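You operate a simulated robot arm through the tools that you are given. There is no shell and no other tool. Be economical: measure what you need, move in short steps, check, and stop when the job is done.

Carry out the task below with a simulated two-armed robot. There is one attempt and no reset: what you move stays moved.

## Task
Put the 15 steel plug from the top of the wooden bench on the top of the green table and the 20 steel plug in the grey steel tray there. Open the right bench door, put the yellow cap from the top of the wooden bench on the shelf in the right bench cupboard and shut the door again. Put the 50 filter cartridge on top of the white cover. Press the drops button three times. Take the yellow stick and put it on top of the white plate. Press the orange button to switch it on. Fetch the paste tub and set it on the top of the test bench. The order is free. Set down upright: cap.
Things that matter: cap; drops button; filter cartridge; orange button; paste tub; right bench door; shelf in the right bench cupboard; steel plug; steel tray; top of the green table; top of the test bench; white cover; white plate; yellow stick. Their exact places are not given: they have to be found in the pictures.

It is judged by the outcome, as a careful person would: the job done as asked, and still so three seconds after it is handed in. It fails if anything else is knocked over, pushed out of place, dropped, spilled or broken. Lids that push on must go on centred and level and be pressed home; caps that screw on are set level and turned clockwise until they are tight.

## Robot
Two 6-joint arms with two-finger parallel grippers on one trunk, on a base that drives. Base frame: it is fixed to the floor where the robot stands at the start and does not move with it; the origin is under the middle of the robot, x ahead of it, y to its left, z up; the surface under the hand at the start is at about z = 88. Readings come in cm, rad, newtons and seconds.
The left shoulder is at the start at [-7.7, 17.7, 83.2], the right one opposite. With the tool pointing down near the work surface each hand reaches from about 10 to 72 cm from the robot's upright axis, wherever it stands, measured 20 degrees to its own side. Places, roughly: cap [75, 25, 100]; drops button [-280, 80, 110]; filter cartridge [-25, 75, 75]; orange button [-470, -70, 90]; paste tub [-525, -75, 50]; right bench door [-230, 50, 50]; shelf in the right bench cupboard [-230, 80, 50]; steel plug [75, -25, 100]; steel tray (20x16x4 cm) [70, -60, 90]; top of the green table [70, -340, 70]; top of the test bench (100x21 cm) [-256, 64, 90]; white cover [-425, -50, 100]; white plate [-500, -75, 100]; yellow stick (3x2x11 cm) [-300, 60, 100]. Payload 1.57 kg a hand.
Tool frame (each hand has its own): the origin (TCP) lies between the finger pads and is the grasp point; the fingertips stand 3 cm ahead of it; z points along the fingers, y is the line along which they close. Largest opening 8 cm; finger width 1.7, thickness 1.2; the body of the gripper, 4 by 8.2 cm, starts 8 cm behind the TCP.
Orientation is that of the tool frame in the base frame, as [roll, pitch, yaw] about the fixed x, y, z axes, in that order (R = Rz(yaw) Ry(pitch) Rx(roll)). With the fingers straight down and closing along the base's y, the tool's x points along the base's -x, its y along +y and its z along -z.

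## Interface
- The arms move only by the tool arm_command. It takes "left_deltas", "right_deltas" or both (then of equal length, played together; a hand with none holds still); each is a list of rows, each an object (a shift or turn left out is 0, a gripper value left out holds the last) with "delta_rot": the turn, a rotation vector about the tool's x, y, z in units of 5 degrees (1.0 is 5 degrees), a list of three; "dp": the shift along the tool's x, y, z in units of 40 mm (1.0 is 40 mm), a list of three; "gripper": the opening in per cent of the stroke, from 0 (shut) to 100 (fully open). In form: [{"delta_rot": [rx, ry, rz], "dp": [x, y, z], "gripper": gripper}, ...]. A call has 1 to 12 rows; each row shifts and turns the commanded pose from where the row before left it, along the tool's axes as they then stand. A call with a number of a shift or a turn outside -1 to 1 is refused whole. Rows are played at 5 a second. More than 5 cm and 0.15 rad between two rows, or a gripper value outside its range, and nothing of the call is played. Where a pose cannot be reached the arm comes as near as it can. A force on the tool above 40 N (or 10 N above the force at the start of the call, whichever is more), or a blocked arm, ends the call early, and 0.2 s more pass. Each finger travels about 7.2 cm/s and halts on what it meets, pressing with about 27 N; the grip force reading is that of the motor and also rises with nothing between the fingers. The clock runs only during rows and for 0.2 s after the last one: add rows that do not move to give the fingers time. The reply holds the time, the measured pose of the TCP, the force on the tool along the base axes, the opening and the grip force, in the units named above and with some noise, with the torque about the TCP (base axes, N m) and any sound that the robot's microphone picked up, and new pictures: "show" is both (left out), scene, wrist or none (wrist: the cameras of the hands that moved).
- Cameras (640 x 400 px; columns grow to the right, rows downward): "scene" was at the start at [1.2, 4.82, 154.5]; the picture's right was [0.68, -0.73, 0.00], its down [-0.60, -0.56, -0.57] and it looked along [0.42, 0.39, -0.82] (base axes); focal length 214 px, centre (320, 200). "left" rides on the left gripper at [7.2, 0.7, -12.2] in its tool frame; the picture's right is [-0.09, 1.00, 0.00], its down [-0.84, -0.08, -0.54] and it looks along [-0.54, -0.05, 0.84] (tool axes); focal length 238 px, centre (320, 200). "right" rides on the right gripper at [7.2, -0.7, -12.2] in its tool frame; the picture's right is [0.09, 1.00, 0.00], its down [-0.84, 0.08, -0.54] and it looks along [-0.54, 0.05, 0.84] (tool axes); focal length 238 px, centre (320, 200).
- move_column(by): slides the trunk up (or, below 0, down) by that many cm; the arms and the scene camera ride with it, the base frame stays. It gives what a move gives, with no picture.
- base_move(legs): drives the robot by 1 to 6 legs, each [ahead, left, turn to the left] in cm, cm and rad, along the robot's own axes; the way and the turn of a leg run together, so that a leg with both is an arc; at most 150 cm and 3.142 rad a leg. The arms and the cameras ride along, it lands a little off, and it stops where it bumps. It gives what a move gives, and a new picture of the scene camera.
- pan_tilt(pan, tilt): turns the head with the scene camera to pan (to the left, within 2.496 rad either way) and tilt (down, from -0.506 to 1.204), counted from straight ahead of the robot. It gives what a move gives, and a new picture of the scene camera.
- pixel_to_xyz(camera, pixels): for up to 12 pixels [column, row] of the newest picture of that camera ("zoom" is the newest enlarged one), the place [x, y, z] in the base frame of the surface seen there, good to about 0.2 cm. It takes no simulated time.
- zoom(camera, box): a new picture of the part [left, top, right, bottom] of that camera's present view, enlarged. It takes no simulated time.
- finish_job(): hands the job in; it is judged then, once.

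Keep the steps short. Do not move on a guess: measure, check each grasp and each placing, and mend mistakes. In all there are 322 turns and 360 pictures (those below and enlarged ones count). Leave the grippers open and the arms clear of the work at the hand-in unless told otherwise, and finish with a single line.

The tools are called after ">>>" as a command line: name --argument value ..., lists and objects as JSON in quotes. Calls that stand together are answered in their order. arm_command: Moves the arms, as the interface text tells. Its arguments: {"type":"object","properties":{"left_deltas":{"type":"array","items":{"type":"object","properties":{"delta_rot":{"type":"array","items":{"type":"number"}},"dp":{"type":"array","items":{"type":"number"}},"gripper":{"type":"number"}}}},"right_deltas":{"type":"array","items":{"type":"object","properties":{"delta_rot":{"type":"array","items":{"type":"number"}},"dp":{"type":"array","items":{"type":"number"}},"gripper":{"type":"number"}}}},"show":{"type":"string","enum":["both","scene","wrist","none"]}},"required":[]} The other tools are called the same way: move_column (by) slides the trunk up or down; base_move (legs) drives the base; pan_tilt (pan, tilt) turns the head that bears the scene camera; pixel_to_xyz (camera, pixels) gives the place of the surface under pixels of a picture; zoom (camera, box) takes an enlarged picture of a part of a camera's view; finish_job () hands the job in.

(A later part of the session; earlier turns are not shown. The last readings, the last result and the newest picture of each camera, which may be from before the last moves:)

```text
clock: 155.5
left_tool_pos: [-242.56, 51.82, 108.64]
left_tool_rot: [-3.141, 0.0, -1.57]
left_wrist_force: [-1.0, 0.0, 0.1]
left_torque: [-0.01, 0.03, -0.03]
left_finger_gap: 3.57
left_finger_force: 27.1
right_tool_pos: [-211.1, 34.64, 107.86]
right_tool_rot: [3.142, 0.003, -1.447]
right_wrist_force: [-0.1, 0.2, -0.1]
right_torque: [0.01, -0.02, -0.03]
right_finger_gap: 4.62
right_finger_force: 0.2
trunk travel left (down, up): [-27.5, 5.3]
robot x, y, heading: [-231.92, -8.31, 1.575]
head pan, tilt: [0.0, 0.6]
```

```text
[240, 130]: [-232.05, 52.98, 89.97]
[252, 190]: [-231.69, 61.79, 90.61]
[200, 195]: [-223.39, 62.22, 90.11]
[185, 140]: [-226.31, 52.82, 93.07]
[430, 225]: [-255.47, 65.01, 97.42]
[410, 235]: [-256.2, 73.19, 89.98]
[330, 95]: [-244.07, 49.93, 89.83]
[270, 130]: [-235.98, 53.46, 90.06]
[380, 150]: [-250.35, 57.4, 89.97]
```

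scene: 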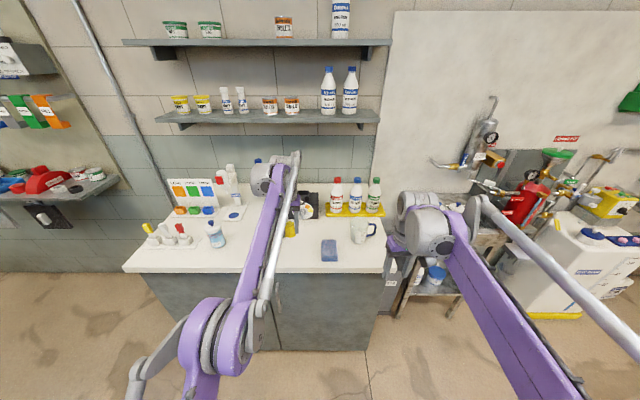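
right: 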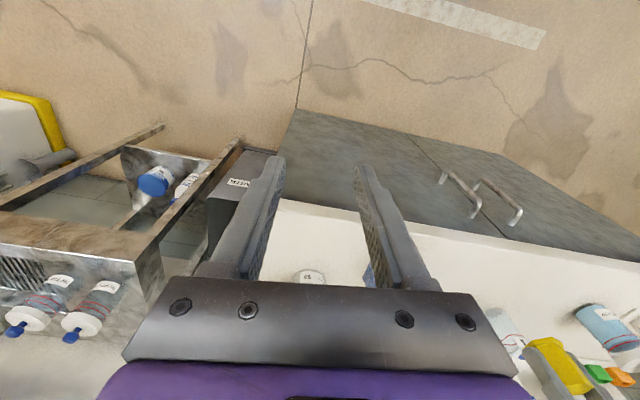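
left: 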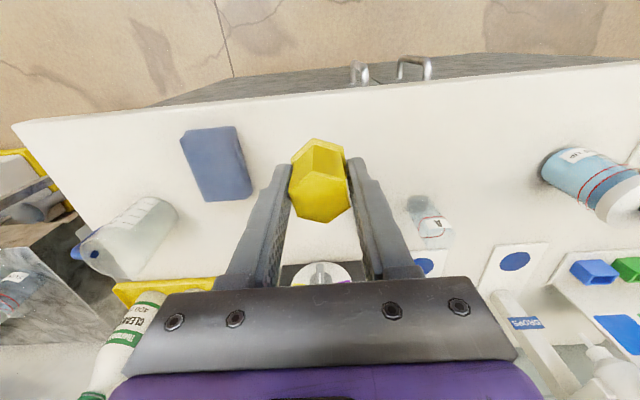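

Spot (−242.5,56) is clear, top z 89.9. Go forward 4.2 cm and lower to TCP z 93.4, release.

>>> arm_command --left_deltas '[{"dp": [-0.5, 0, 0.6]}, {"dp": [-0.55, 0, 0.6]}, {"dp": [0, 0, 0.8]}, {"dp": [0, 0, 0.8]}, {"dp": [0, 0, 0.6]}, {"dp": [0, 0, 0.38]}, {}, {"gripper": 60}, {}, {}]' --show "wrist"

```text
clock: 157.7
left_tool_pos: [-242.62, 55.84, 93.62]
left_tool_rot: [-3.141, -0.002, -1.567]
left_wrist_force: [-0.7, 0.9, 0.2]
left_torque: [-0.05, -0.01, 0.01]
left_finger_gap: 4.82
left_finger_force: 0.1
left hand out of reach, approached as far as the arm can: row 2
right_tool_pos: [-211.04, 34.75, 107.87]
right_tool_rot: [3.142, 0.0, -1.446]
right_wrist_force: [-0.5, -0.1, -0.2]
right_torque: [0.01, 0.02, -0.03]
right_finger_gap: 4.64
right_finger_force: 0.0
trunk travel left (down, up): [-27.5, 5.3]
robot x, y, heading: [-232.29, -7.76, 1.573]
head pan, tilt: [0.0, 0.6]
```

left: 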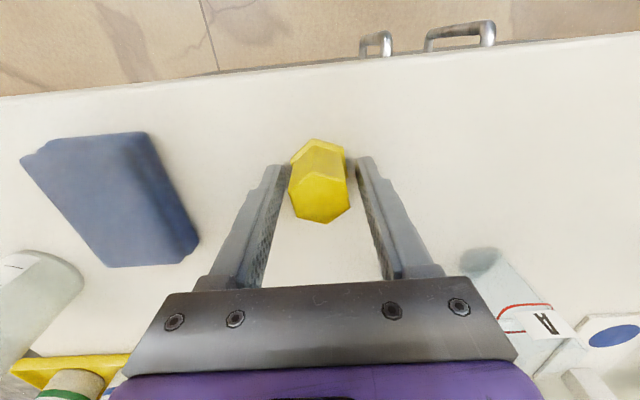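

Cap stands. Lift the left hand and retract.

>>> arm_command --left_deltas '[{"dp": [0, 0, -1]}, {"dp": [0, 0, -1]}, {"dp": [0, 0, -1]}, {"dp": [0.8, 0.2, -0.6]}, {"dp": [1, 0.4, 0]}, {"dp": [1, 0.4, 0]}, {"dp": [1, 0.4, 0]}, {"dp": [1, 0.4, 0]}, {"dp": [1, 0.4, 0]}]' --show "none"

>>> base_move --legs '[[-18, 20, 0]]'

```text
clock: 159.7
left_tool_pos: [-250.29, 48.08, 110.74]
left_tool_rot: [3.141, -0.001, -1.57]
left_wrist_force: [0.3, 0.1, -0.5]
left_torque: [0.01, 0.01, 0.01]
left_finger_gap: 4.82
left_finger_force: 0.2
left hand out of reach, approached as far as the arm can: row 3, 5, 6, 7, 8, 9
right_tool_pos: [-211.0, 34.74, 107.85]
right_tool_rot: [3.14, -0.002, -1.447]
right_wrist_force: [0.3, -0.3, 0.9]
right_torque: [0.0, 0.0, -0.01]
right_finger_gap: 4.63
right_finger_force: 0.1
trunk travel left (down, up): [-27.5, 5.3]
robot x, y, heading: [-231.71, -8.14, 1.572]
head pan, tilt: [0.0, 0.6]
```

```text
clock: 162.1
left_tool_pos: [-270.54, 29.98, 110.8]
left_tool_rot: [3.141, -0.002, -1.568]
left_wrist_force: [0.8, -0.5, -0.6]
left_torque: [-0.04, -0.02, -0.01]
left_finger_gap: 4.79
left_finger_force: 0.0
right_tool_pos: [-231.05, 16.83, 107.75]
right_tool_rot: [-3.141, 0.001, -1.446]
right_wrist_force: [-0.1, 1.0, -0.4]
right_torque: [-0.01, -0.01, -0.05]
right_finger_gap: 4.66
right_finger_force: 0.1
trunk travel left (down, up): [-27.5, 5.3]
robot x, y, heading: [-251.81, -26.29, 1.573]
head pan, tilt: [0.0, 0.6]
```

scene: 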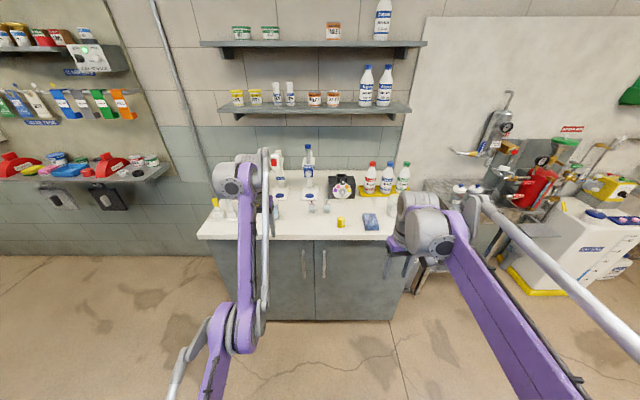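

Now I turn the right hand to point forward (−90° about tool y) for the handle, and pull the left hand back.

>>> arm_command --right_deltas '[{"delta_rot": [0, 0, 0.72]}, {"delta_rot": [0, 0, 0.72]}, {"delta_rot": [0, -1, 0]}, {"delta_rot": [0, -1, 0]}, {"delta_rot": [0, -1, 0]}, {"delta_rot": [0, -1, 0]}, {"delta_rot": [0, -1, 0]}, {"delta_rot": [0, -1, 0]}, {"delta_rot": [0, -1, 0]}, {"delta_rot": [0, -1, 0]}, {"delta_rot": [0, -1, 0]}, {"delta_rot": [0, -1, 0]}]' --left_deltas '[{"dp": [0.5, 0, 0.5]}, {"dp": [0.8, 0, 0]}, {"dp": [0.8, 0, 0]}, {"dp": [0.8, 0, 0]}, {"dp": [0.8, 0, 0]}, {}, {}, {}, {}, {}, {}, {}]' --show "none"

>>> arm_command --right_deltas '[{"delta_rot": [0, -1, 0]}, {"delta_rot": [0, -1, 0]}, {"delta_rot": [0, -1, 0]}, {"delta_rot": [0, -1, 0]}, {"delta_rot": [0, -1, 0]}, {"delta_rot": [0, -1, 0]}, {"delta_rot": [0, -1, 0]}, {"delta_rot": [0, -1, 0], "gripper": 80}, {}]' --show "both"

```text
clock: 164.7
left_tool_pos: [-270.63, 29.66, 112.15]
left_tool_rot: [-3.142, -0.005, -1.567]
left_wrist_force: [-0.9, 0.8, -0.1]
left_torque: [-0.02, -0.01, -0.03]
left_finger_gap: 4.78
left_finger_force: 0.1
left hand out of reach, approached as far as the arm can: row 1, 2, 3, 4, 5
right_tool_pos: [-231.01, 16.77, 107.85]
right_tool_rot: [-3.139, 0.875, -1.571]
right_wrist_force: [-0.8, -0.5, 0.0]
right_torque: [-0.01, -0.03, 0.0]
right_finger_gap: 4.66
right_finger_force: 0.1
trunk travel left (down, up): [-27.5, 5.3]
robot x, y, heading: [-252.45, -26.18, 1.572]
head pan, tilt: [0.0, 0.6]
```

```text
clock: 166.7
left_tool_pos: [-270.58, 29.63, 112.03]
left_tool_rot: [-3.141, -0.005, -1.566]
left_wrist_force: [0.3, 0.1, -0.8]
left_torque: [0.03, 0.0, -0.01]
left_finger_gap: 4.81
left_finger_force: 0.1
right_tool_pos: [-231.1, 16.75, 107.77]
right_tool_rot: [-0.076, 1.569, 1.496]
right_wrist_force: [-0.3, -0.3, 0.4]
right_torque: [0.02, 0.0, 0.0]
right_finger_gap: 6.4
right_finger_force: 0.1
trunk travel left (down, up): [-27.5, 5.3]
robot x, y, heading: [-252.01, -26.29, 1.575]
head pan, tilt: [0.0, 0.6]
```

scene: 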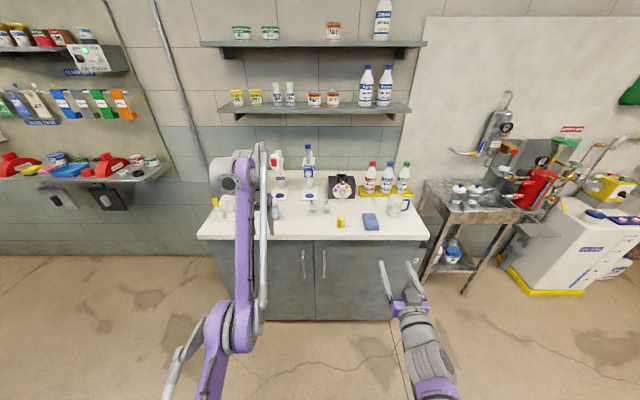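
right: 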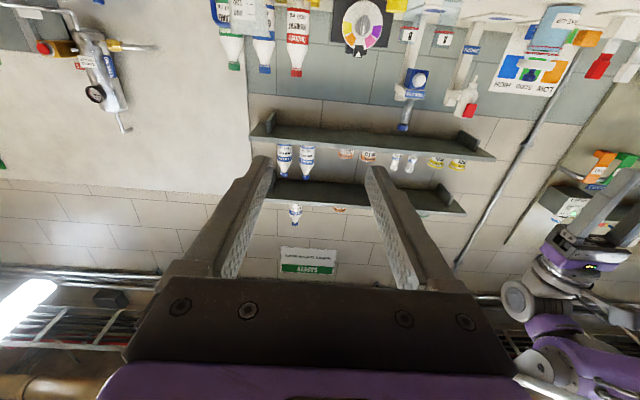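

Right hand is horizontal. The left hand didn't follow; I test a sideways/down move of it.

>>> arm_command --left_deltas '[{"dp": [0, 0, 0.5]}, {"dp": [0, 0, 0.5]}, {"dp": [0.5, 0, 0.5]}, {"dp": [0.5, 0, 0]}, {"dp": [0.5, 0, 0]}, {"dp": [0.5, 0, 0]}]' --show "none"

```text
clock: 168.1
left_tool_pos: [-270.7, 30.8, 107.47]
left_tool_rot: [3.14, -0.004, -1.567]
left_wrist_force: [0.9, 0.7, -0.5]
left_torque: [0.01, 0.03, 0.01]
left_finger_gap: 4.79
left_finger_force: 0.0
left hand out of reach, approached as far as the arm can: row 1, 2, 3, 4, 5, 6
right_tool_pos: [-231.12, 16.73, 107.83]
right_tool_rot: [0.299, 1.57, 1.868]
right_wrist_force: [-0.2, -0.2, -0.5]
right_torque: [-0.03, -0.01, -0.01]
right_finger_gap: 6.39
right_finger_force: 0.1
trunk travel left (down, up): [-27.5, 5.3]
robot x, y, heading: [-252.09, -26.23, 1.576]
head pan, tilt: [0.0, 0.6]
```

>>> arm_command --left_deltas '[{"dp": [0, 1, 0]}, {"dp": [0, 1, 0]}, {"dp": [0, 1, 0]}, {"dp": [0.5, 0.5, 0]}, {"dp": [0.5, 0.5, 0]}]' --show "scene"

```text
clock: 169.3
left_tool_pos: [-287.06, 28.13, 107.7]
left_tool_rot: [-3.139, -0.005, -1.566]
left_wrist_force: [0.2, -0.3, 0.5]
left_torque: [-0.01, -0.01, -0.02]
left_finger_gap: 4.81
left_finger_force: 0.0
left hand out of reach, approached as far as the arm can: row 5
right_tool_pos: [-231.09, 16.72, 107.68]
right_tool_rot: [-0.664, 1.57, 0.908]
right_wrist_force: [0.3, 0.2, 0.0]
right_torque: [0.01, 0.03, -0.01]
right_finger_gap: 6.42
right_finger_force: 0.0
trunk travel left (down, up): [-27.5, 5.3]
robot x, y, heading: [-251.81, -26.07, 1.574]
head pan, tilt: [0.0, 0.6]
```

scene: 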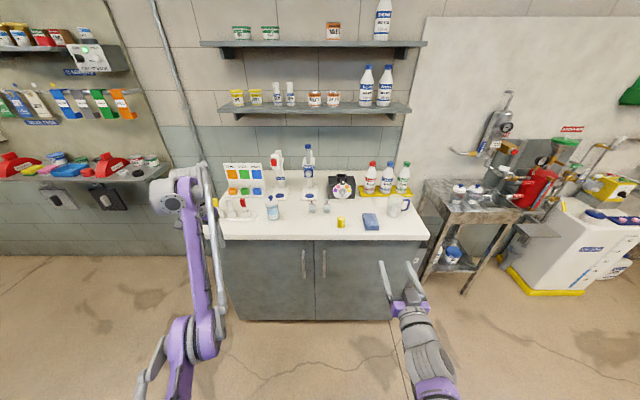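

The left arm seems to be folded the wrong way (wrist limit). I tilt its tool 45° forward and then retract.

>>> arm_command --left_deltas '[{"delta_rot": [0, -1, 0]}, {"delta_rot": [0, -1, 0]}, {"delta_rot": [0, -1, 0]}, {"delta_rot": [0, -1, 0]}, {"delta_rot": [0, -1, 0]}, {"delta_rot": [0, -1, 0]}, {"delta_rot": [0, -1, 0]}, {"delta_rot": [0, -1, 0]}, {"dp": [0.5, 0, -0.5]}, {"dp": [0.5, 0, -0.5]}, {"dp": [0.5, 0, -0.5]}, {"dp": [0.5, 0, -0.5]}]' --show "scene"

```text
clock: 171.9
left_tool_pos: [-295.71, 39.07, 112.61]
left_tool_rot: [3.141, 0.697, -1.568]
left_wrist_force: [0.6, 0.0, 0.5]
left_torque: [-0.01, -0.01, -0.02]
left_finger_gap: 4.79
left_finger_force: 0.0
left hand out of reach, approached as far as the arm can: row 1, 2, 3, 4, 5, 6, 7, 8, 9, 10, 11, 12
right_tool_pos: [-231.1, 16.74, 107.81]
right_tool_rot: [-0.031, 1.571, 1.539]
right_wrist_force: [0.1, -0.6, -0.3]
right_torque: [-0.01, -0.01, -0.01]
right_finger_gap: 6.41
right_finger_force: 0.1
trunk travel left (down, up): [-27.5, 5.3]
robot x, y, heading: [-251.83, -26.16, 1.574]
head pan, tilt: [0.0, 0.6]
```

scene: 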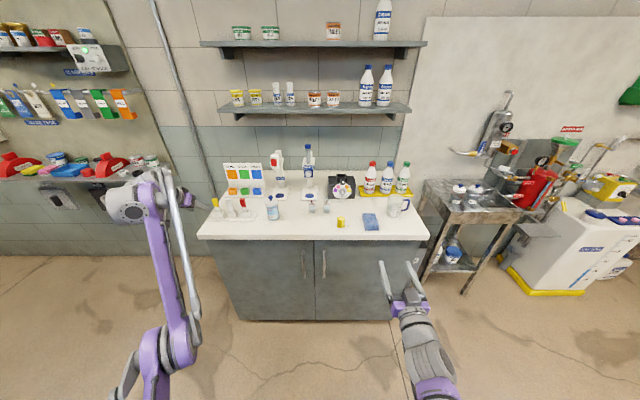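

The elbow is folded the wrong way. I back the robot 45 cm away, then stretch the left arm straight ahead and fold it back.

>>> base_move --legs '[[-45, 0, 0]]'

>>> arm_command --left_deltas '[{"dp": [-0.7, 0, 0.6]}, {"dp": [-0.7, 0, 0.6]}, {"dp": [-0.7, 0, 0.6]}, {"dp": [-0.7, 0, 0.6]}, {"dp": [-0.7, 0, 0.6]}, {"dp": [-0.7, 0, 0.6]}, {"dp": [-0.7, 0, 0.6]}, {"dp": [-0.7, 0, 0.6]}]' --show "scene"

```text
clock: 174.6
left_tool_pos: [-295.42, -6.09, 112.45]
left_tool_rot: [3.141, 0.694, -1.568]
left_wrist_force: [-0.2, 0.3, 0.5]
left_torque: [-0.02, -0.01, 0.0]
left_finger_gap: 4.81
left_finger_force: 0.1
right_tool_pos: [-230.73, -28.34, 107.81]
right_tool_rot: [-2.948, 1.569, -1.377]
right_wrist_force: [0.1, 0.2, -0.2]
right_torque: [-0.03, 0.04, 0.04]
right_finger_gap: 6.42
right_finger_force: 0.0
trunk travel left (down, up): [-27.5, 5.3]
robot x, y, heading: [-252.02, -70.89, 1.572]
head pan, tilt: [0.0, 0.6]
```

scene: 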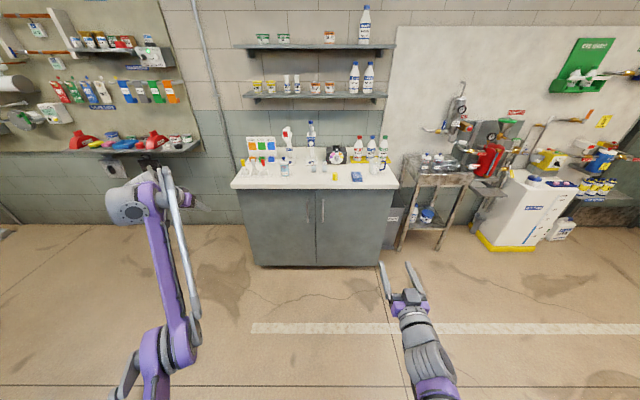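

```text
clock: 176.4
left_tool_pos: [-292.56, 3.79, 108.09]
left_tool_rot: [-3.14, 0.694, -1.568]
left_wrist_force: [0.7, 0.2, 1.1]
left_torque: [-0.01, -0.03, 0.01]
left_finger_gap: 4.79
left_finger_force: 0.0
left hand out of reach, approached as far as the arm can: row 2, 3, 4, 5, 6, 7, 8
right_tool_pos: [-230.81, -28.36, 107.8]
right_tool_rot: [0.106, 1.57, 1.677]
right_wrist_force: [0.5, 0.6, 0.0]
right_torque: [0.01, 0.0, 0.02]
right_finger_gap: 6.39
right_finger_force: 0.1
trunk travel left (down, up): [-27.5, 5.3]
robot x, y, heading: [-251.98, -70.74, 1.576]
head pan, tilt: [0.0, 0.6]
```

scene: 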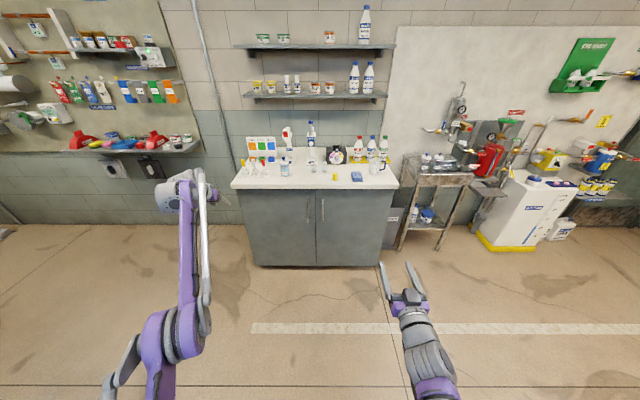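

>>> arm_command --left_deltas '[{"dp": [0.7, 0, -0.6]}, {"dp": [0.7, 0, -0.6]}, {"dp": [0.7, 0, -0.6]}, {"dp": [0.7, 0, -0.6]}, {"dp": [0.7, 0, -0.6]}, {"dp": [0.7, 0, -0.6]}, {"dp": [0.7, 0, -0.6]}, {"dp": [0.7, 0, -0.6]}]' --show "scene"

```text
clock: 178.2
left_tool_pos: [-298.17, -6.98, 109.29]
left_tool_rot: [-3.139, 0.695, -1.569]
left_wrist_force: [0.2, -0.8, 0.9]
left_torque: [0.03, 0.05, -0.02]
left_finger_gap: 4.8
left_finger_force: 0.0
left hand out of reach, approached as far as the arm can: row 3, 4, 5, 6, 7, 8
right_tool_pos: [-230.84, -28.35, 107.72]
right_tool_rot: [-0.297, 1.57, 1.272]
right_wrist_force: [-0.6, -0.3, -0.6]
right_torque: [-0.02, -0.02, 0.0]
right_finger_gap: 6.41
right_finger_force: 0.0
trunk travel left (down, up): [-27.5, 5.3]
robot x, y, heading: [-251.81, -71.12, 1.574]
head pan, tilt: [0.0, 0.6]
```

scene: 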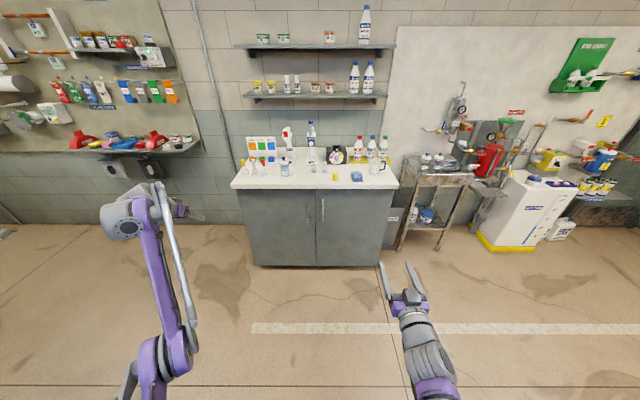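

I try another way: stretch the left arm and turn the tool back past vertical, so the wrist limit drives the elbow upward.

>>> arm_command --left_deltas '[{"dp": [-0.7, 0, 0.6]}, {"dp": [-0.7, 0, 0.6]}, {"delta_rot": [0, 1, 0]}, {"delta_rot": [0, 1, 0]}, {"delta_rot": [0, 1, 0]}, {"delta_rot": [0, 1, 0]}, {"delta_rot": [0, 1, 0]}, {"delta_rot": [0, 1, 0]}, {"delta_rot": [0, 1, 0]}, {"delta_rot": [0, 1, 0]}, {"delta_rot": [0, 1, 0]}, {"delta_rot": [0, 1, 0]}]' --show "none"

>>> arm_command --left_deltas '[{"delta_rot": [0, 1, 0]}, {"delta_rot": [0, 1, 0]}, {"delta_rot": [0, 1, 0]}, {"delta_rot": [0, 1, 0]}, {"delta_rot": [0, 1, 0]}, {"delta_rot": [0, 1, 0]}, {"delta_rot": [0, 1, 0]}, {"delta_rot": [0, 1, 0]}]' --show "scene"

```text
clock: 180.8
left_tool_pos: [-294.25, -9.6, 103.91]
left_tool_rot: [3.141, 0.084, -1.569]
left_wrist_force: [0.1, -0.1, -0.4]
left_torque: [0.02, 0.02, 0.0]
left_finger_gap: 4.8
left_finger_force: 0.1
left hand out of reach, approached as far as the arm can: row 3, 4, 5, 6, 7, 8, 9, 10, 11, 12
right_tool_pos: [-230.85, -28.33, 107.75]
right_tool_rot: [0.236, 1.57, 1.806]
right_wrist_force: [-0.3, -0.5, -0.6]
right_torque: [0.0, 0.0, -0.01]
right_finger_gap: 6.43
right_finger_force: 0.1
trunk travel left (down, up): [-27.5, 5.3]
robot x, y, heading: [-251.88, -71.33, 1.572]
head pan, tilt: [0.0, 0.6]
```

```text
clock: 182.6
left_tool_pos: [-290.87, -19.51, 98.99]
left_tool_rot: [3.141, -0.606, -1.569]
left_wrist_force: [-0.4, 0.0, -0.3]
left_torque: [0.01, 0.03, 0.01]
left_finger_gap: 4.81
left_finger_force: 0.1
left hand out of reach, approached as far as the arm can: row 1, 2, 3, 5, 7, 8
right_tool_pos: [-230.8, -28.32, 107.85]
right_tool_rot: [0.426, 1.569, 1.995]
right_wrist_force: [0.2, -0.6, -1.1]
right_torque: [0.01, -0.03, -0.04]
right_finger_gap: 6.4
right_finger_force: 0.1
trunk travel left (down, up): [-27.5, 5.3]
robot x, y, heading: [-252.13, -71.14, 1.572]
head pan, tilt: [0.0, 0.6]
```

scene: 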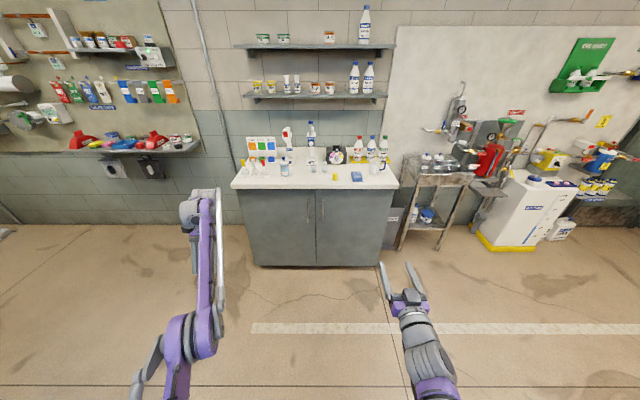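

>>> arm_command --left_deltas '[{"delta_rot": [0, 1, 0]}, {"delta_rot": [0, 1, 0]}, {"dp": [0.65, 0, 0.55]}, {"dp": [0.65, 0, 0.55]}, {"dp": [0.65, 0, 0.55]}, {"dp": [0.65, 0, 0.55]}, {"dp": [0.65, 0, 0.55]}, {"dp": [0.65, 0, 0.55]}]' --show "scene"

```text
clock: 184.4
left_tool_pos: [-293.08, -30.9, 104.8]
left_tool_rot: [3.139, -0.604, -1.57]
left_wrist_force: [0.0, -0.1, 0.8]
left_torque: [-0.01, 0.0, 0.01]
left_finger_gap: 4.82
left_finger_force: 0.1
left hand out of reach, approached as far as the arm can: row 1, 2, 4, 5, 6, 7, 8
right_tool_pos: [-230.84, -28.26, 107.77]
right_tool_rot: [-2.908, 1.57, -1.338]
right_wrist_force: [0.7, -0.6, -0.6]
right_torque: [-0.01, 0.0, 0.0]
right_finger_gap: 6.42
right_finger_force: 0.0
trunk travel left (down, up): [-27.5, 5.3]
robot x, y, heading: [-252.0, -71.11, 1.575]
head pan, tilt: [0.0, 0.6]
```

scene: 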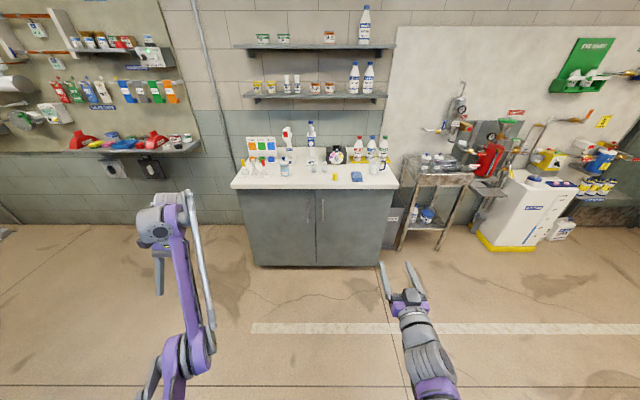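

>>> arm_command --left_deltas '[{"dp": [-0.65, 0, -0.45]}, {"dp": [-0.65, 0, -0.45]}, {"dp": [-0.65, 0, -0.45]}, {"dp": [-0.65, 0, -0.45]}, {"dp": [0.55, 0, -0.8]}, {"dp": [0.55, 0, -0.8]}, {"dp": [0.55, 0, -0.8]}, {"dp": [0.55, 0, -0.8]}, {"dp": [0.55, 0, -0.8]}, {"dp": [0.55, 0, -0.8]}]' --show "none"

>>> arm_command --left_deltas '[{"dp": [0.65, 0, 0.55]}, {"dp": [0.65, 0, 0.55]}, {"dp": [0.65, 0, 0.55]}, {"dp": [0.65, 0, 0.55]}, {"dp": [0.65, 0, 0.55]}]' --show "scene"

```text
clock: 186.6
left_tool_pos: [-291.2, -27.8, 116.07]
left_tool_rot: [3.14, -0.605, -1.57]
left_wrist_force: [-1.0, -0.2, 0.9]
left_torque: [0.0, -0.04, 0.01]
left_finger_gap: 4.84
left_finger_force: 0.1
left hand out of reach, approached as far as the arm can: row 3, 4, 5, 6, 7, 8, 9, 10
right_tool_pos: [-230.89, -28.26, 107.84]
right_tool_rot: [0.316, 1.571, 1.886]
right_wrist_force: [0.3, -1.0, 0.2]
right_torque: [0.0, -0.02, -0.01]
right_finger_gap: 6.42
right_finger_force: 0.0
trunk travel left (down, up): [-27.5, 5.3]
robot x, y, heading: [-251.69, -71.11, 1.575]
head pan, tilt: [0.0, 0.6]
```

```text
clock: 187.8
left_tool_pos: [-295.97, -34.69, 117.45]
left_tool_rot: [3.139, -0.606, -1.569]
left_wrist_force: [0.4, 0.0, 0.6]
left_torque: [0.03, 0.04, 0.0]
left_finger_gap: 4.81
left_finger_force: 0.0
left hand out of reach, approached as far as the arm can: row 2, 3, 4, 5
right_tool_pos: [-230.93, -28.39, 107.67]
right_tool_rot: [2.977, 1.569, -1.737]
right_wrist_force: [0.2, -0.2, 0.3]
right_torque: [-0.03, 0.02, 0.0]
right_finger_gap: 6.39
right_finger_force: 0.0
trunk travel left (down, up): [-27.5, 5.3]
robot x, y, heading: [-251.94, -71.17, 1.574]
head pan, tilt: [0.0, 0.6]
```

scene: 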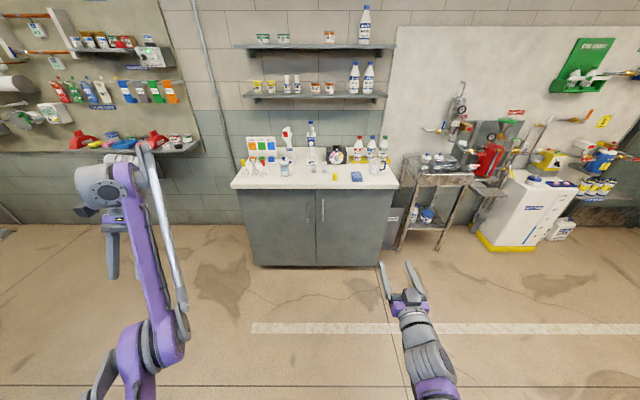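

I return the tool to vertical, then use quick out–in strokes to let the elbow flip through.

>>> arm_command --left_deltas '[{"delta_rot": [0, -1, 0]}, {"delta_rot": [0, -1, 0]}, {"delta_rot": [0, -1, 0]}, {"delta_rot": [0, -1, 0]}, {"delta_rot": [0, -1, 0]}, {"delta_rot": [0, -1, 0]}, {"delta_rot": [0, -1, 0]}, {"dp": [-0.95, 0.3, -0.6]}, {"dp": [-0.95, 0.3, -0.6]}, {"dp": [0.95, -0.3, 0.6]}, {"dp": [0.95, -0.3, 0.6]}, {"dp": [0.95, -0.3, 0.6]}]' --show "none"

>>> arm_command --left_deltas '[{"dp": [0.95, -0.3, 0.6]}, {"dp": [-0.95, 0.3, -0.5]}, {"dp": [-0.95, 0.3, -0.6]}, {"dp": [-0.95, 0.3, -0.6]}, {"dp": [0.95, -0.3, 0.6]}, {"dp": [0.95, -0.3, 0.6]}, {"dp": [0.95, -0.3, 0.6]}, {"dp": [0.95, -0.3, 0.6]}]' --show "none"

```text
clock: 190.4
left_tool_pos: [-301.6, -30.0, 121.3]
left_tool_rot: [3.141, 0.004, -1.571]
left_wrist_force: [0.3, -0.5, -0.5]
left_torque: [-0.01, 0.0, 0.0]
left_finger_gap: 4.81
left_finger_force: 0.1
left hand out of reach, approached as far as the arm can: row 1, 2, 3, 4, 5, 6, 7, 8, 9, 10, 11, 12
right_tool_pos: [-230.9, -28.36, 107.84]
right_tool_rot: [2.821, 1.57, -1.891]
right_wrist_force: [-0.4, -0.1, 0.4]
right_torque: [0.01, 0.02, -0.01]
right_finger_gap: 6.42
right_finger_force: 0.0
trunk travel left (down, up): [-27.5, 5.3]
robot x, y, heading: [-252.31, -71.19, 1.573]
head pan, tilt: [0.0, 0.6]
```

```text
clock: 192.2
left_tool_pos: [-305.77, -32.29, 120.21]
left_tool_rot: [3.141, 0.006, -1.568]
left_wrist_force: [0.5, -0.2, 0.8]
left_torque: [0.01, -0.02, 0.01]
left_finger_gap: 4.82
left_finger_force: 0.0
left hand out of reach, approached as far as the arm can: row 1, 2, 3, 4, 5, 6, 7, 8
right_tool_pos: [-230.87, -28.29, 107.79]
right_tool_rot: [3.07, 1.57, -1.644]
right_wrist_force: [-0.3, 0.6, 0.2]
right_torque: [-0.02, -0.01, 0.0]
right_finger_gap: 6.4
right_finger_force: 0.0
trunk travel left (down, up): [-27.5, 5.3]
robot x, y, heading: [-251.89, -71.57, 1.577]
head pan, tilt: [0.0, 0.6]
```

>>> arm_command --left_deltas '[{"dp": [0, -0.5, 1]}, {"dp": [0, -0.5, 1]}, {"dp": [0, -0.5, 1]}, {"dp": [-0.5, -0.5, 0.8]}, {"dp": [-0.8, -0.5, 0.5]}, {"dp": [-0.8, -0.5, 0]}, {"dp": [-0.8, -0.3, 0]}]' --show "scene"

```text
clock: 193.8
left_tool_pos: [-297.11, -14.47, 106.25]
left_tool_rot: [3.138, 0.006, -1.57]
left_wrist_force: [0.5, -0.5, -0.5]
left_torque: [0.02, -0.02, 0.0]
left_finger_gap: 4.79
left_finger_force: 0.1
left hand out of reach, approached as far as the arm can: row 1, 2, 3
right_tool_pos: [-230.85, -28.24, 107.87]
right_tool_rot: [-2.026, 1.57, -0.459]
right_wrist_force: [1.0, 0.0, 0.3]
right_torque: [-0.01, 0.0, 0.0]
right_finger_gap: 6.37
right_finger_force: 0.1
trunk travel left (down, up): [-27.5, 5.3]
robot x, y, heading: [-251.93, -71.11, 1.573]
head pan, tilt: [0.0, 0.6]
```

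scene: 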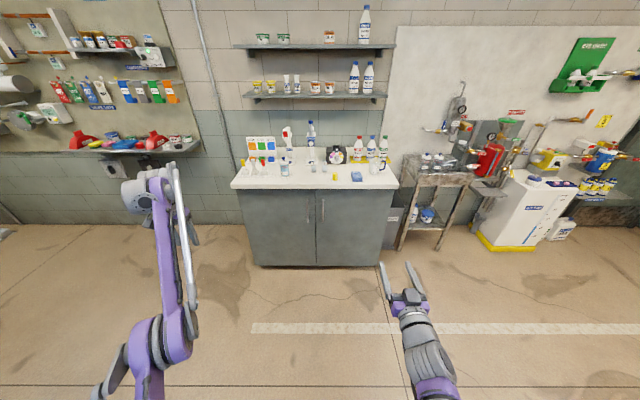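

>>> arm_command --left_deltas '[{"dp": [-1, 0.3, -0.6]}, {"dp": [1, -0.3, 0.6]}, {"dp": [1, -0.3, 0.6]}, {"dp": [1, -0.3, 0.6]}]' --show "none"

>>> arm_command --left_deltas '[{"dp": [0, 0, 1]}, {"dp": [0, 0, 1]}, {"dp": [0, 0, 1]}, {"dp": [0, 0, 1]}]' --show "none"

```text
clock: 194.8
left_tool_pos: [-295.73, -19.59, 101.2]
left_tool_rot: [3.141, 0.002, -1.572]
left_wrist_force: [-0.6, -0.4, -0.1]
left_torque: [0.01, 0.01, -0.01]
left_finger_gap: 4.79
left_finger_force: 0.1
left hand out of reach, approached as far as the arm can: row 1, 3, 4
right_tool_pos: [-230.85, -28.33, 107.79]
right_tool_rot: [0.313, 1.57, 1.882]
right_wrist_force: [1.0, 0.6, -0.3]
right_torque: [0.01, 0.0, -0.02]
right_finger_gap: 6.44
right_finger_force: 0.1
trunk travel left (down, up): [-27.5, 5.3]
robot x, y, heading: [-251.93, -71.3, 1.571]
head pan, tilt: [0.0, 0.6]
```

```text
clock: 195.8
left_tool_pos: [-297.98, -14.01, 95.6]
left_tool_rot: [3.14, 0.003, -1.57]
left_wrist_force: [0.0, 0.6, -0.7]
left_torque: [0.01, -0.02, -0.02]
left_finger_gap: 4.79
left_finger_force: 0.1
left hand out of reach, approached as far as the arm can: row 1, 2, 3, 4
right_tool_pos: [-230.88, -28.27, 107.83]
right_tool_rot: [-0.949, 1.57, 0.619]
right_wrist_force: [0.2, -0.6, -0.1]
right_torque: [0.01, -0.03, -0.04]
right_finger_gap: 6.39
right_finger_force: 0.0
trunk travel left (down, up): [-27.5, 5.3]
robot x, y, heading: [-251.74, -70.77, 1.575]
head pan, tilt: [0.0, 0.6]
```

I try going low: moving the hand down along the stretch limit so the shoulder limit may flip the elbow.

>>> arm_command --left_deltas '[{"dp": [-0.6, -0.4, 0.6]}, {"dp": [-0.6, -0.4, 0.8]}, {"dp": [-0.5, -0.4, 0.9]}, {"dp": [-0.3, -0.3, 1]}, {"dp": [0, 0, 1]}, {"dp": [0, 0, 1]}, {"dp": [0, 0, 1]}, {"dp": [0, 0, 1]}, {"dp": [0, 0, 1]}, {"dp": [0, 0, 1]}]' --show "scene"

```text
clock: 198.0
left_tool_pos: [-291.65, -7.51, 60.36]
left_tool_rot: [3.138, 0.007, -1.568]
left_wrist_force: [-0.1, -0.5, 0.1]
left_torque: [0.04, -0.03, 0.03]
left_finger_gap: 4.8
left_finger_force: 0.1
left hand out of reach, approached as far as the arm can: row 2, 4, 5, 8, 9, 10
right_tool_pos: [-230.86, -28.3, 107.86]
right_tool_rot: [-3.105, 1.569, -1.536]
right_wrist_force: [0.0, -0.3, 0.1]
right_torque: [-0.02, -0.04, -0.01]
right_finger_gap: 6.42
right_finger_force: 0.1
trunk travel left (down, up): [-27.5, 5.3]
robot x, y, heading: [-252.16, -71.15, 1.575]
head pan, tilt: [0.0, 0.6]
```

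scene: 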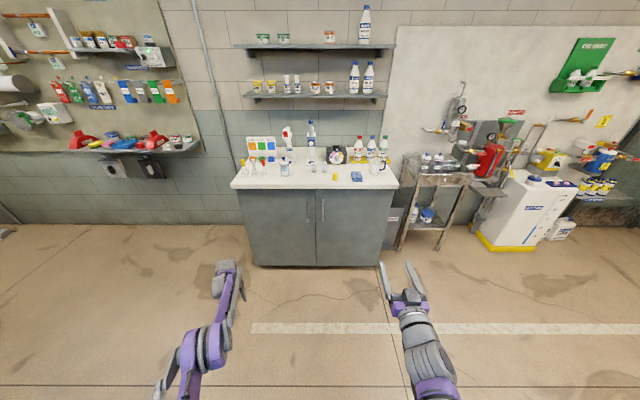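

>>> arm_command --left_deltas '[{"dp": [0, 0, 1]}, {"dp": [0, 0, 1]}, {"dp": [0, 0, 1]}, {"dp": [0, 0, 1]}, {"dp": [0, 0, 1]}, {"dp": [0, 0, 1]}, {"dp": [0.8, 0, 0]}, {"dp": [0.8, 0, 0]}, {"dp": [0.8, 0, 0]}, {"dp": [0.8, 0, 0]}, {"dp": [0.8, 0, 0]}]' --show "scene"

```text
clock: 200.4
left_tool_pos: [-288.2, -33.36, 48.62]
left_tool_rot: [3.141, 0.003, -1.571]
left_wrist_force: [-0.4, 1.1, 0.7]
left_torque: [0.03, -0.01, -0.02]
left_finger_gap: 4.81
left_finger_force: 0.1
left hand out of reach, approached as far as the arm can: row 1, 2, 3, 4, 5, 6, 11
right_tool_pos: [-230.94, -28.38, 107.85]
right_tool_rot: [0.021, 1.57, 1.592]
right_wrist_force: [0.1, -0.3, 0.3]
right_torque: [-0.01, -0.02, 0.0]
right_finger_gap: 6.39
right_finger_force: 0.0
trunk travel left (down, up): [-27.5, 5.3]
robot x, y, heading: [-251.67, -70.98, 1.574]
head pan, tilt: [0.0, 0.6]
```

scene: 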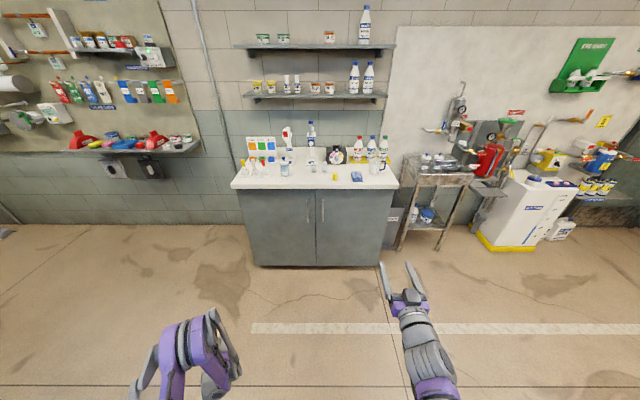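

It folded back now — the elbow flipped. Raise the left hand to a normal height.

>>> arm_command --left_deltas '[{"dp": [0, 0, -1]}, {"dp": [0, 0, -1]}, {"dp": [0, 0, -1]}, {"dp": [0, 0, -1]}, {"dp": [0, 0, -1]}, {"dp": [0, 0, -1]}, {"dp": [0, 0, -1]}, {"dp": [0, 0, -1]}, {"dp": [0, 0, -1]}, {"dp": [0, 0, -1]}, {"dp": [0, 0, -1]}, {"dp": [0, 0, -1]}]' --show "scene"

```text
clock: 203.0
left_tool_pos: [-287.95, -33.56, 96.63]
left_tool_rot: [3.141, 0.007, -1.572]
left_wrist_force: [0.1, 0.4, 0.6]
left_torque: [0.01, -0.02, 0.02]
left_finger_gap: 4.81
left_finger_force: 0.0
right_tool_pos: [-230.93, -28.4, 107.8]
right_tool_rot: [0.475, 1.571, 2.043]
right_wrist_force: [-0.4, 0.0, -0.5]
right_torque: [0.01, 0.01, 0.0]
right_finger_gap: 6.4
right_finger_force: 0.2
trunk travel left (down, up): [-27.5, 5.3]
robot x, y, heading: [-251.97, -71.23, 1.573]
head pan, tilt: [0.0, 0.6]
```

scene: 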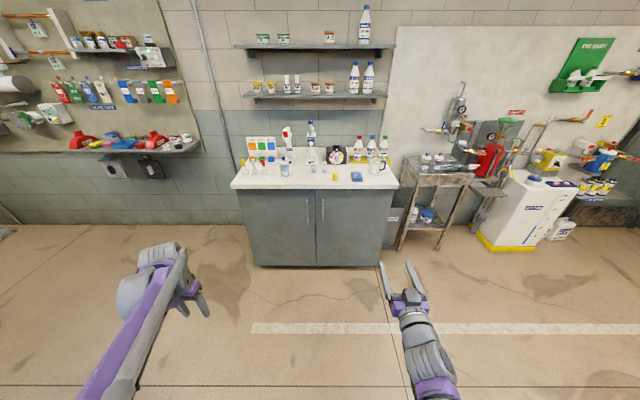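

Left arm is normal again. Now the right hand: lower to z≈69 and shift left to x≈−249.7 while extending ahead 12 cm.

>>> arm_command --right_deltas '[{"dp": [0, 0, 1]}, {"dp": [0, 0, 1]}, {"dp": [0, 0, 1]}, {"dp": [1, 0.45, 0]}, {"dp": [1, 0.45, 0]}, {"dp": [1, 0.45, 0]}, {"dp": [1, 0.45, 0]}, {"dp": [1, 0.45, 0]}, {"dp": [1, 0.45, 0]}, {"dp": [1, 0.45, 0]}, {"dp": [1, 0.45, 0]}, {"dp": [1, 0.45, 0]}]' --show "none"

>>> base_move --legs '[[45, 0, 0]]'

>>> arm_command --right_deltas '[{"dp": [0.7, 0, 0]}]' --show "both"

```text
clock: 205.6
left_tool_pos: [-288.03, -33.36, 96.58]
left_tool_rot: [3.14, 0.005, -1.572]
left_wrist_force: [-0.3, -0.2, 0.4]
left_torque: [-0.02, 0.03, -0.05]
left_finger_gap: 4.83
left_finger_force: 0.1
right_tool_pos: [-237.09, -8.73, 75.03]
right_tool_rot: [-1.643, 1.43, -0.007]
right_wrist_force: [0.7, 0.8, 0.0]
right_torque: [0.0, 0.0, 0.0]
right_finger_gap: 6.4
right_finger_force: 0.0
right hand out of reach, approached as far as the arm can: row 5, 6, 7, 8, 9, 10, 11, 12
trunk travel left (down, up): [-27.5, 5.3]
robot x, y, heading: [-252.07, -71.12, 1.572]
head pan, tilt: [0.0, 0.6]
```

```text
clock: 208.3
left_tool_pos: [-288.07, 12.02, 96.59]
left_tool_rot: [3.14, 0.005, -1.574]
left_wrist_force: [1.2, -0.2, 1.0]
left_torque: [-0.01, -0.01, 0.0]
left_finger_gap: 4.8
left_finger_force: 0.0
right_tool_pos: [-236.98, 36.59, 75.09]
right_tool_rot: [-1.645, 1.429, -0.01]
right_wrist_force: [0.2, 0.7, -0.7]
right_torque: [0.0, 0.0, -0.01]
right_finger_gap: 6.41
right_finger_force: 0.0
trunk travel left (down, up): [-27.5, 5.3]
robot x, y, heading: [-252.15, -25.9, 1.572]
head pan, tilt: [0.0, 0.6]
```

scene: 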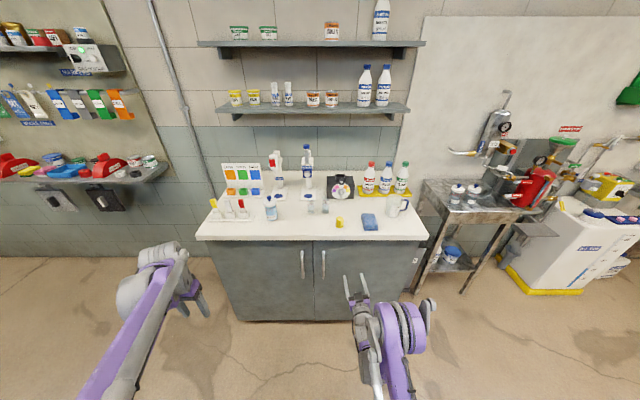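

```text
clock: 208.7
left_tool_pos: [-288.03, 11.98, 96.51]
left_tool_rot: [3.139, 0.006, -1.574]
left_wrist_force: [-0.3, -1.0, 0.7]
left_torque: [0.0, -0.04, 0.0]
left_finger_gap: 4.78
left_finger_force: 0.0
right_tool_pos: [-236.54, 37.29, 72.31]
right_tool_rot: [-1.645, 1.427, -0.01]
right_wrist_force: [0.1, 0.4, -0.5]
right_torque: [0.0, 0.0, 0.04]
right_finger_gap: 6.36
right_finger_force: 0.0
right hand out of reach, approached as far as the arm can: row 1
trunk travel left (down, up): [-27.5, 5.3]
robot x, y, heading: [-251.94, -25.97, 1.572]
head pan, tilt: [0.0, 0.6]
```

scene: 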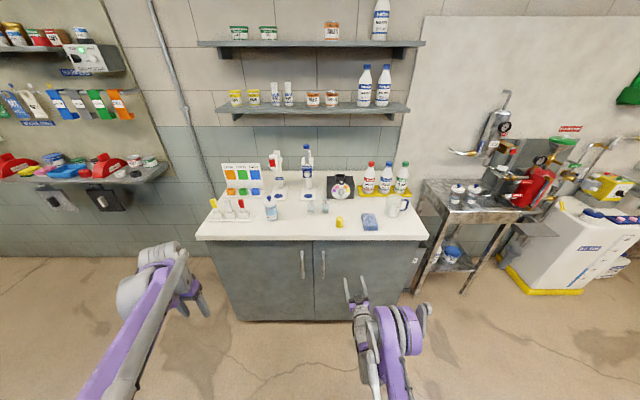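
right: 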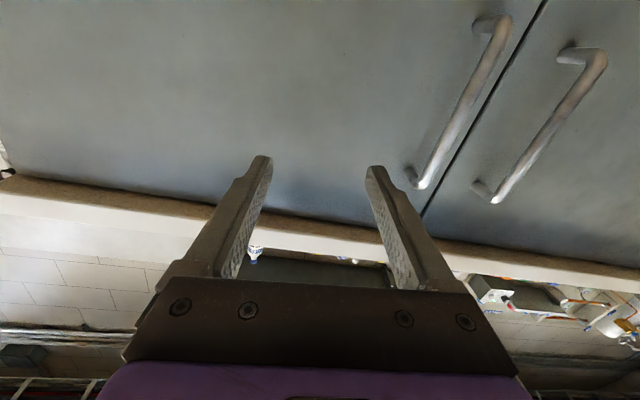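

The wrist nears a limit that low. I lower the trunk 20 cm and then raise the hand relative to it.

>>> move_column --by -20

>>> arm_command --right_deltas '[{"dp": [-1, 0, 0]}, {"dp": [-1, 0, 0]}, {"dp": [-1, 0, 0]}, {"dp": [-1, 0, 0]}, {}]' --show "both"

```text
clock: 210.9
left_tool_pos: [-287.96, 11.86, 76.64]
left_tool_rot: [3.141, 0.004, -1.572]
left_wrist_force: [1.3, 0.0, -0.8]
left_torque: [-0.02, 0.01, 0.0]
left_finger_gap: 4.81
left_finger_force: 0.0
right_tool_pos: [-236.48, 37.06, 52.5]
right_tool_rot: [-1.653, 1.429, -0.011]
right_wrist_force: [0.2, -0.8, -0.2]
right_torque: [-0.02, 0.01, 0.01]
right_finger_gap: 6.4
right_finger_force: 0.2
trunk travel left (down, up): [-7.5, 25.3]
robot x, y, heading: [-252.08, -25.9, 1.572]
head pan, tilt: [0.0, 0.6]
```

```text
clock: 212.1
left_tool_pos: [-287.94, 12.02, 76.62]
left_tool_rot: [3.139, 0.007, -1.574]
left_wrist_force: [0.6, 0.6, -0.5]
left_torque: [-0.02, 0.01, -0.02]
left_finger_gap: 4.78
left_finger_force: 0.1
right_tool_pos: [-237.11, 37.12, 68.28]
right_tool_rot: [-1.675, 1.434, -0.02]
right_wrist_force: [-0.4, 0.5, -0.3]
right_torque: [0.03, 0.03, 0.0]
right_finger_gap: 6.38
right_finger_force: 0.0
right hand out of reach, approached as far as the arm can: row 3, 4
trunk travel left (down, up): [-7.5, 25.3]
robot x, y, heading: [-251.69, -25.67, 1.574]
head pan, tilt: [0.0, 0.6]
```

scene: 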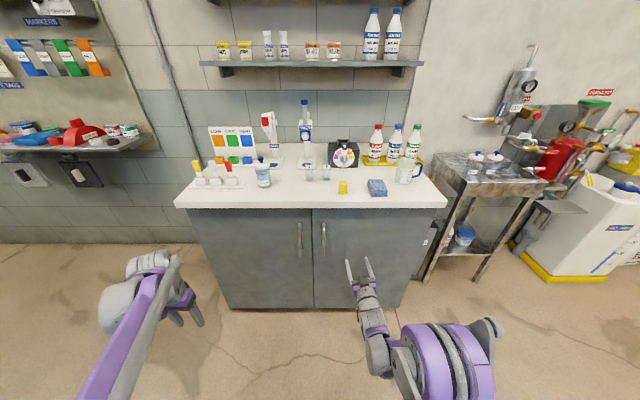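
right: 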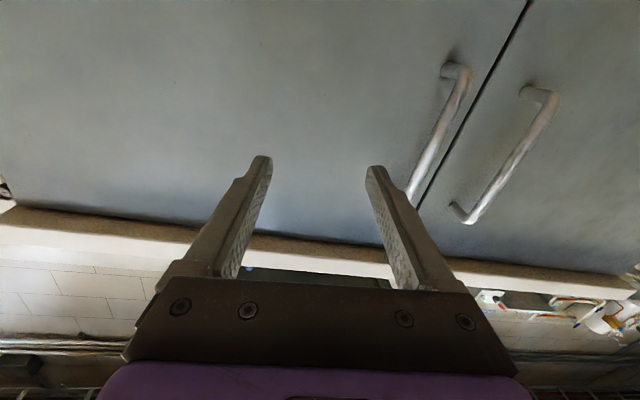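

The tool is off by about 8° roll and 6° yaw. I correct the orientation.

>>> arm_command --right_deltas '[{"delta_rot": [0.6, 0, 0.8]}, {"delta_rot": [0.6, 0, 0.8]}, {}]' --show "none"

```text
clock: 212.9
left_tool_pos: [-287.94, 11.99, 76.64]
left_tool_rot: [3.14, 0.006, -1.575]
left_wrist_force: [-0.2, -1.3, 0.1]
left_torque: [-0.01, 0.02, -0.03]
left_finger_gap: 4.78
left_finger_force: 0.2
right_tool_pos: [-237.22, 37.1, 68.22]
right_tool_rot: [-1.675, 1.433, -0.019]
right_wrist_force: [-0.4, -0.6, 0.9]
right_torque: [0.04, 0.03, 0.01]
right_finger_gap: 6.39
right_finger_force: 0.0
right hand out of reach, approached as far as the arm can: row 1, 2
trunk travel left (down, up): [-7.5, 25.3]
robot x, y, heading: [-251.84, -25.64, 1.568]
head pan, tilt: [0.0, 0.6]
```

Still limited. I move the hand back up and to the right, toward the earlier good posture.

>>> arm_command --right_deltas '[{"dp": [0, -1, 0]}, {"dp": [0, -1, 0]}, {"dp": [0, -1, -0.5]}, {"dp": [-0.5, 0, -0.5]}, {"dp": [-1, 0, -0.5]}, {"dp": [-1, 0, -0.5]}, {"dp": [-1, 0, -0.5]}, {"dp": [-1, 0, 0]}]' --show "scene"

```text
clock: 214.7
left_tool_pos: [-287.99, 11.82, 76.56]
left_tool_rot: [3.139, 0.005, -1.575]
left_wrist_force: [0.3, -0.8, 0.7]
left_torque: [0.01, 0.04, -0.02]
left_finger_gap: 4.79
left_finger_force: 0.1
right_tool_pos: [-226.93, 28.28, 88.05]
right_tool_rot: [-1.67, 1.434, -0.017]
right_wrist_force: [0.0, -0.4, 0.3]
right_torque: [0.02, 0.02, -0.01]
right_finger_gap: 6.39
right_finger_force: 0.1
trunk travel left (down, up): [-7.5, 25.3]
robot x, y, heading: [-251.85, -26.0, 1.567]
head pan, tilt: [0.0, 0.6]
```

scene: 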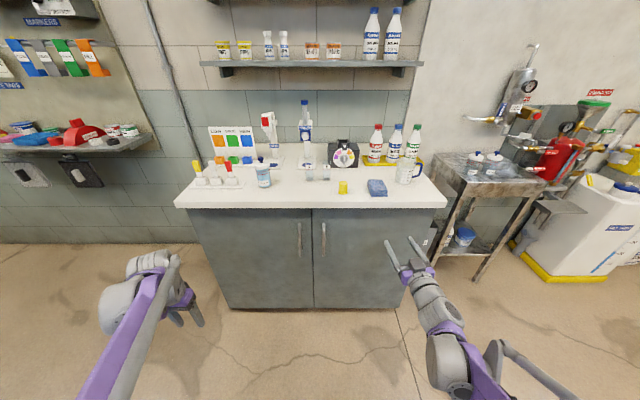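

>>> arm_command --right_deltas '[{"delta_rot": [0.6, 0, 0.8]}, {"delta_rot": [0.6, 0, 0.8]}, {}]' --show "none"

>>> move_column --by -7

```text
clock: 215.5
left_tool_pos: [-287.98, 12.0, 76.51]
left_tool_rot: [3.141, 0.004, -1.574]
left_wrist_force: [-0.4, 0.2, 0.0]
left_torque: [-0.03, 0.01, -0.01]
left_finger_gap: 4.82
left_finger_force: 0.0
right_tool_pos: [-227.04, 28.2, 88.03]
right_tool_rot: [2.953, 1.563, -1.782]
right_wrist_force: [0.7, 0.4, -0.3]
right_torque: [0.0, 0.01, -0.01]
right_finger_gap: 6.42
right_finger_force: 0.0
trunk travel left (down, up): [-7.5, 25.3]
robot x, y, heading: [-251.88, -26.06, 1.568]
head pan, tilt: [0.0, 0.6]
```

```text
clock: 216.6
left_tool_pos: [-288.02, 11.97, 69.7]
left_tool_rot: [3.141, 0.005, -1.573]
left_wrist_force: [0.1, 0.6, 0.2]
left_torque: [0.0, 0.02, 0.02]
left_finger_gap: 4.8
left_finger_force: 0.1
right_tool_pos: [-227.08, 28.17, 80.95]
right_tool_rot: [2.963, 1.563, -1.772]
right_wrist_force: [0.5, 0.5, 0.1]
right_torque: [-0.01, 0.01, 0.0]
right_finger_gap: 6.37
right_finger_force: 0.0
trunk travel left (down, up): [-0.5, 32.3]
robot x, y, heading: [-251.77, -25.76, 1.57]
head pan, tilt: [0.0, 0.6]
```

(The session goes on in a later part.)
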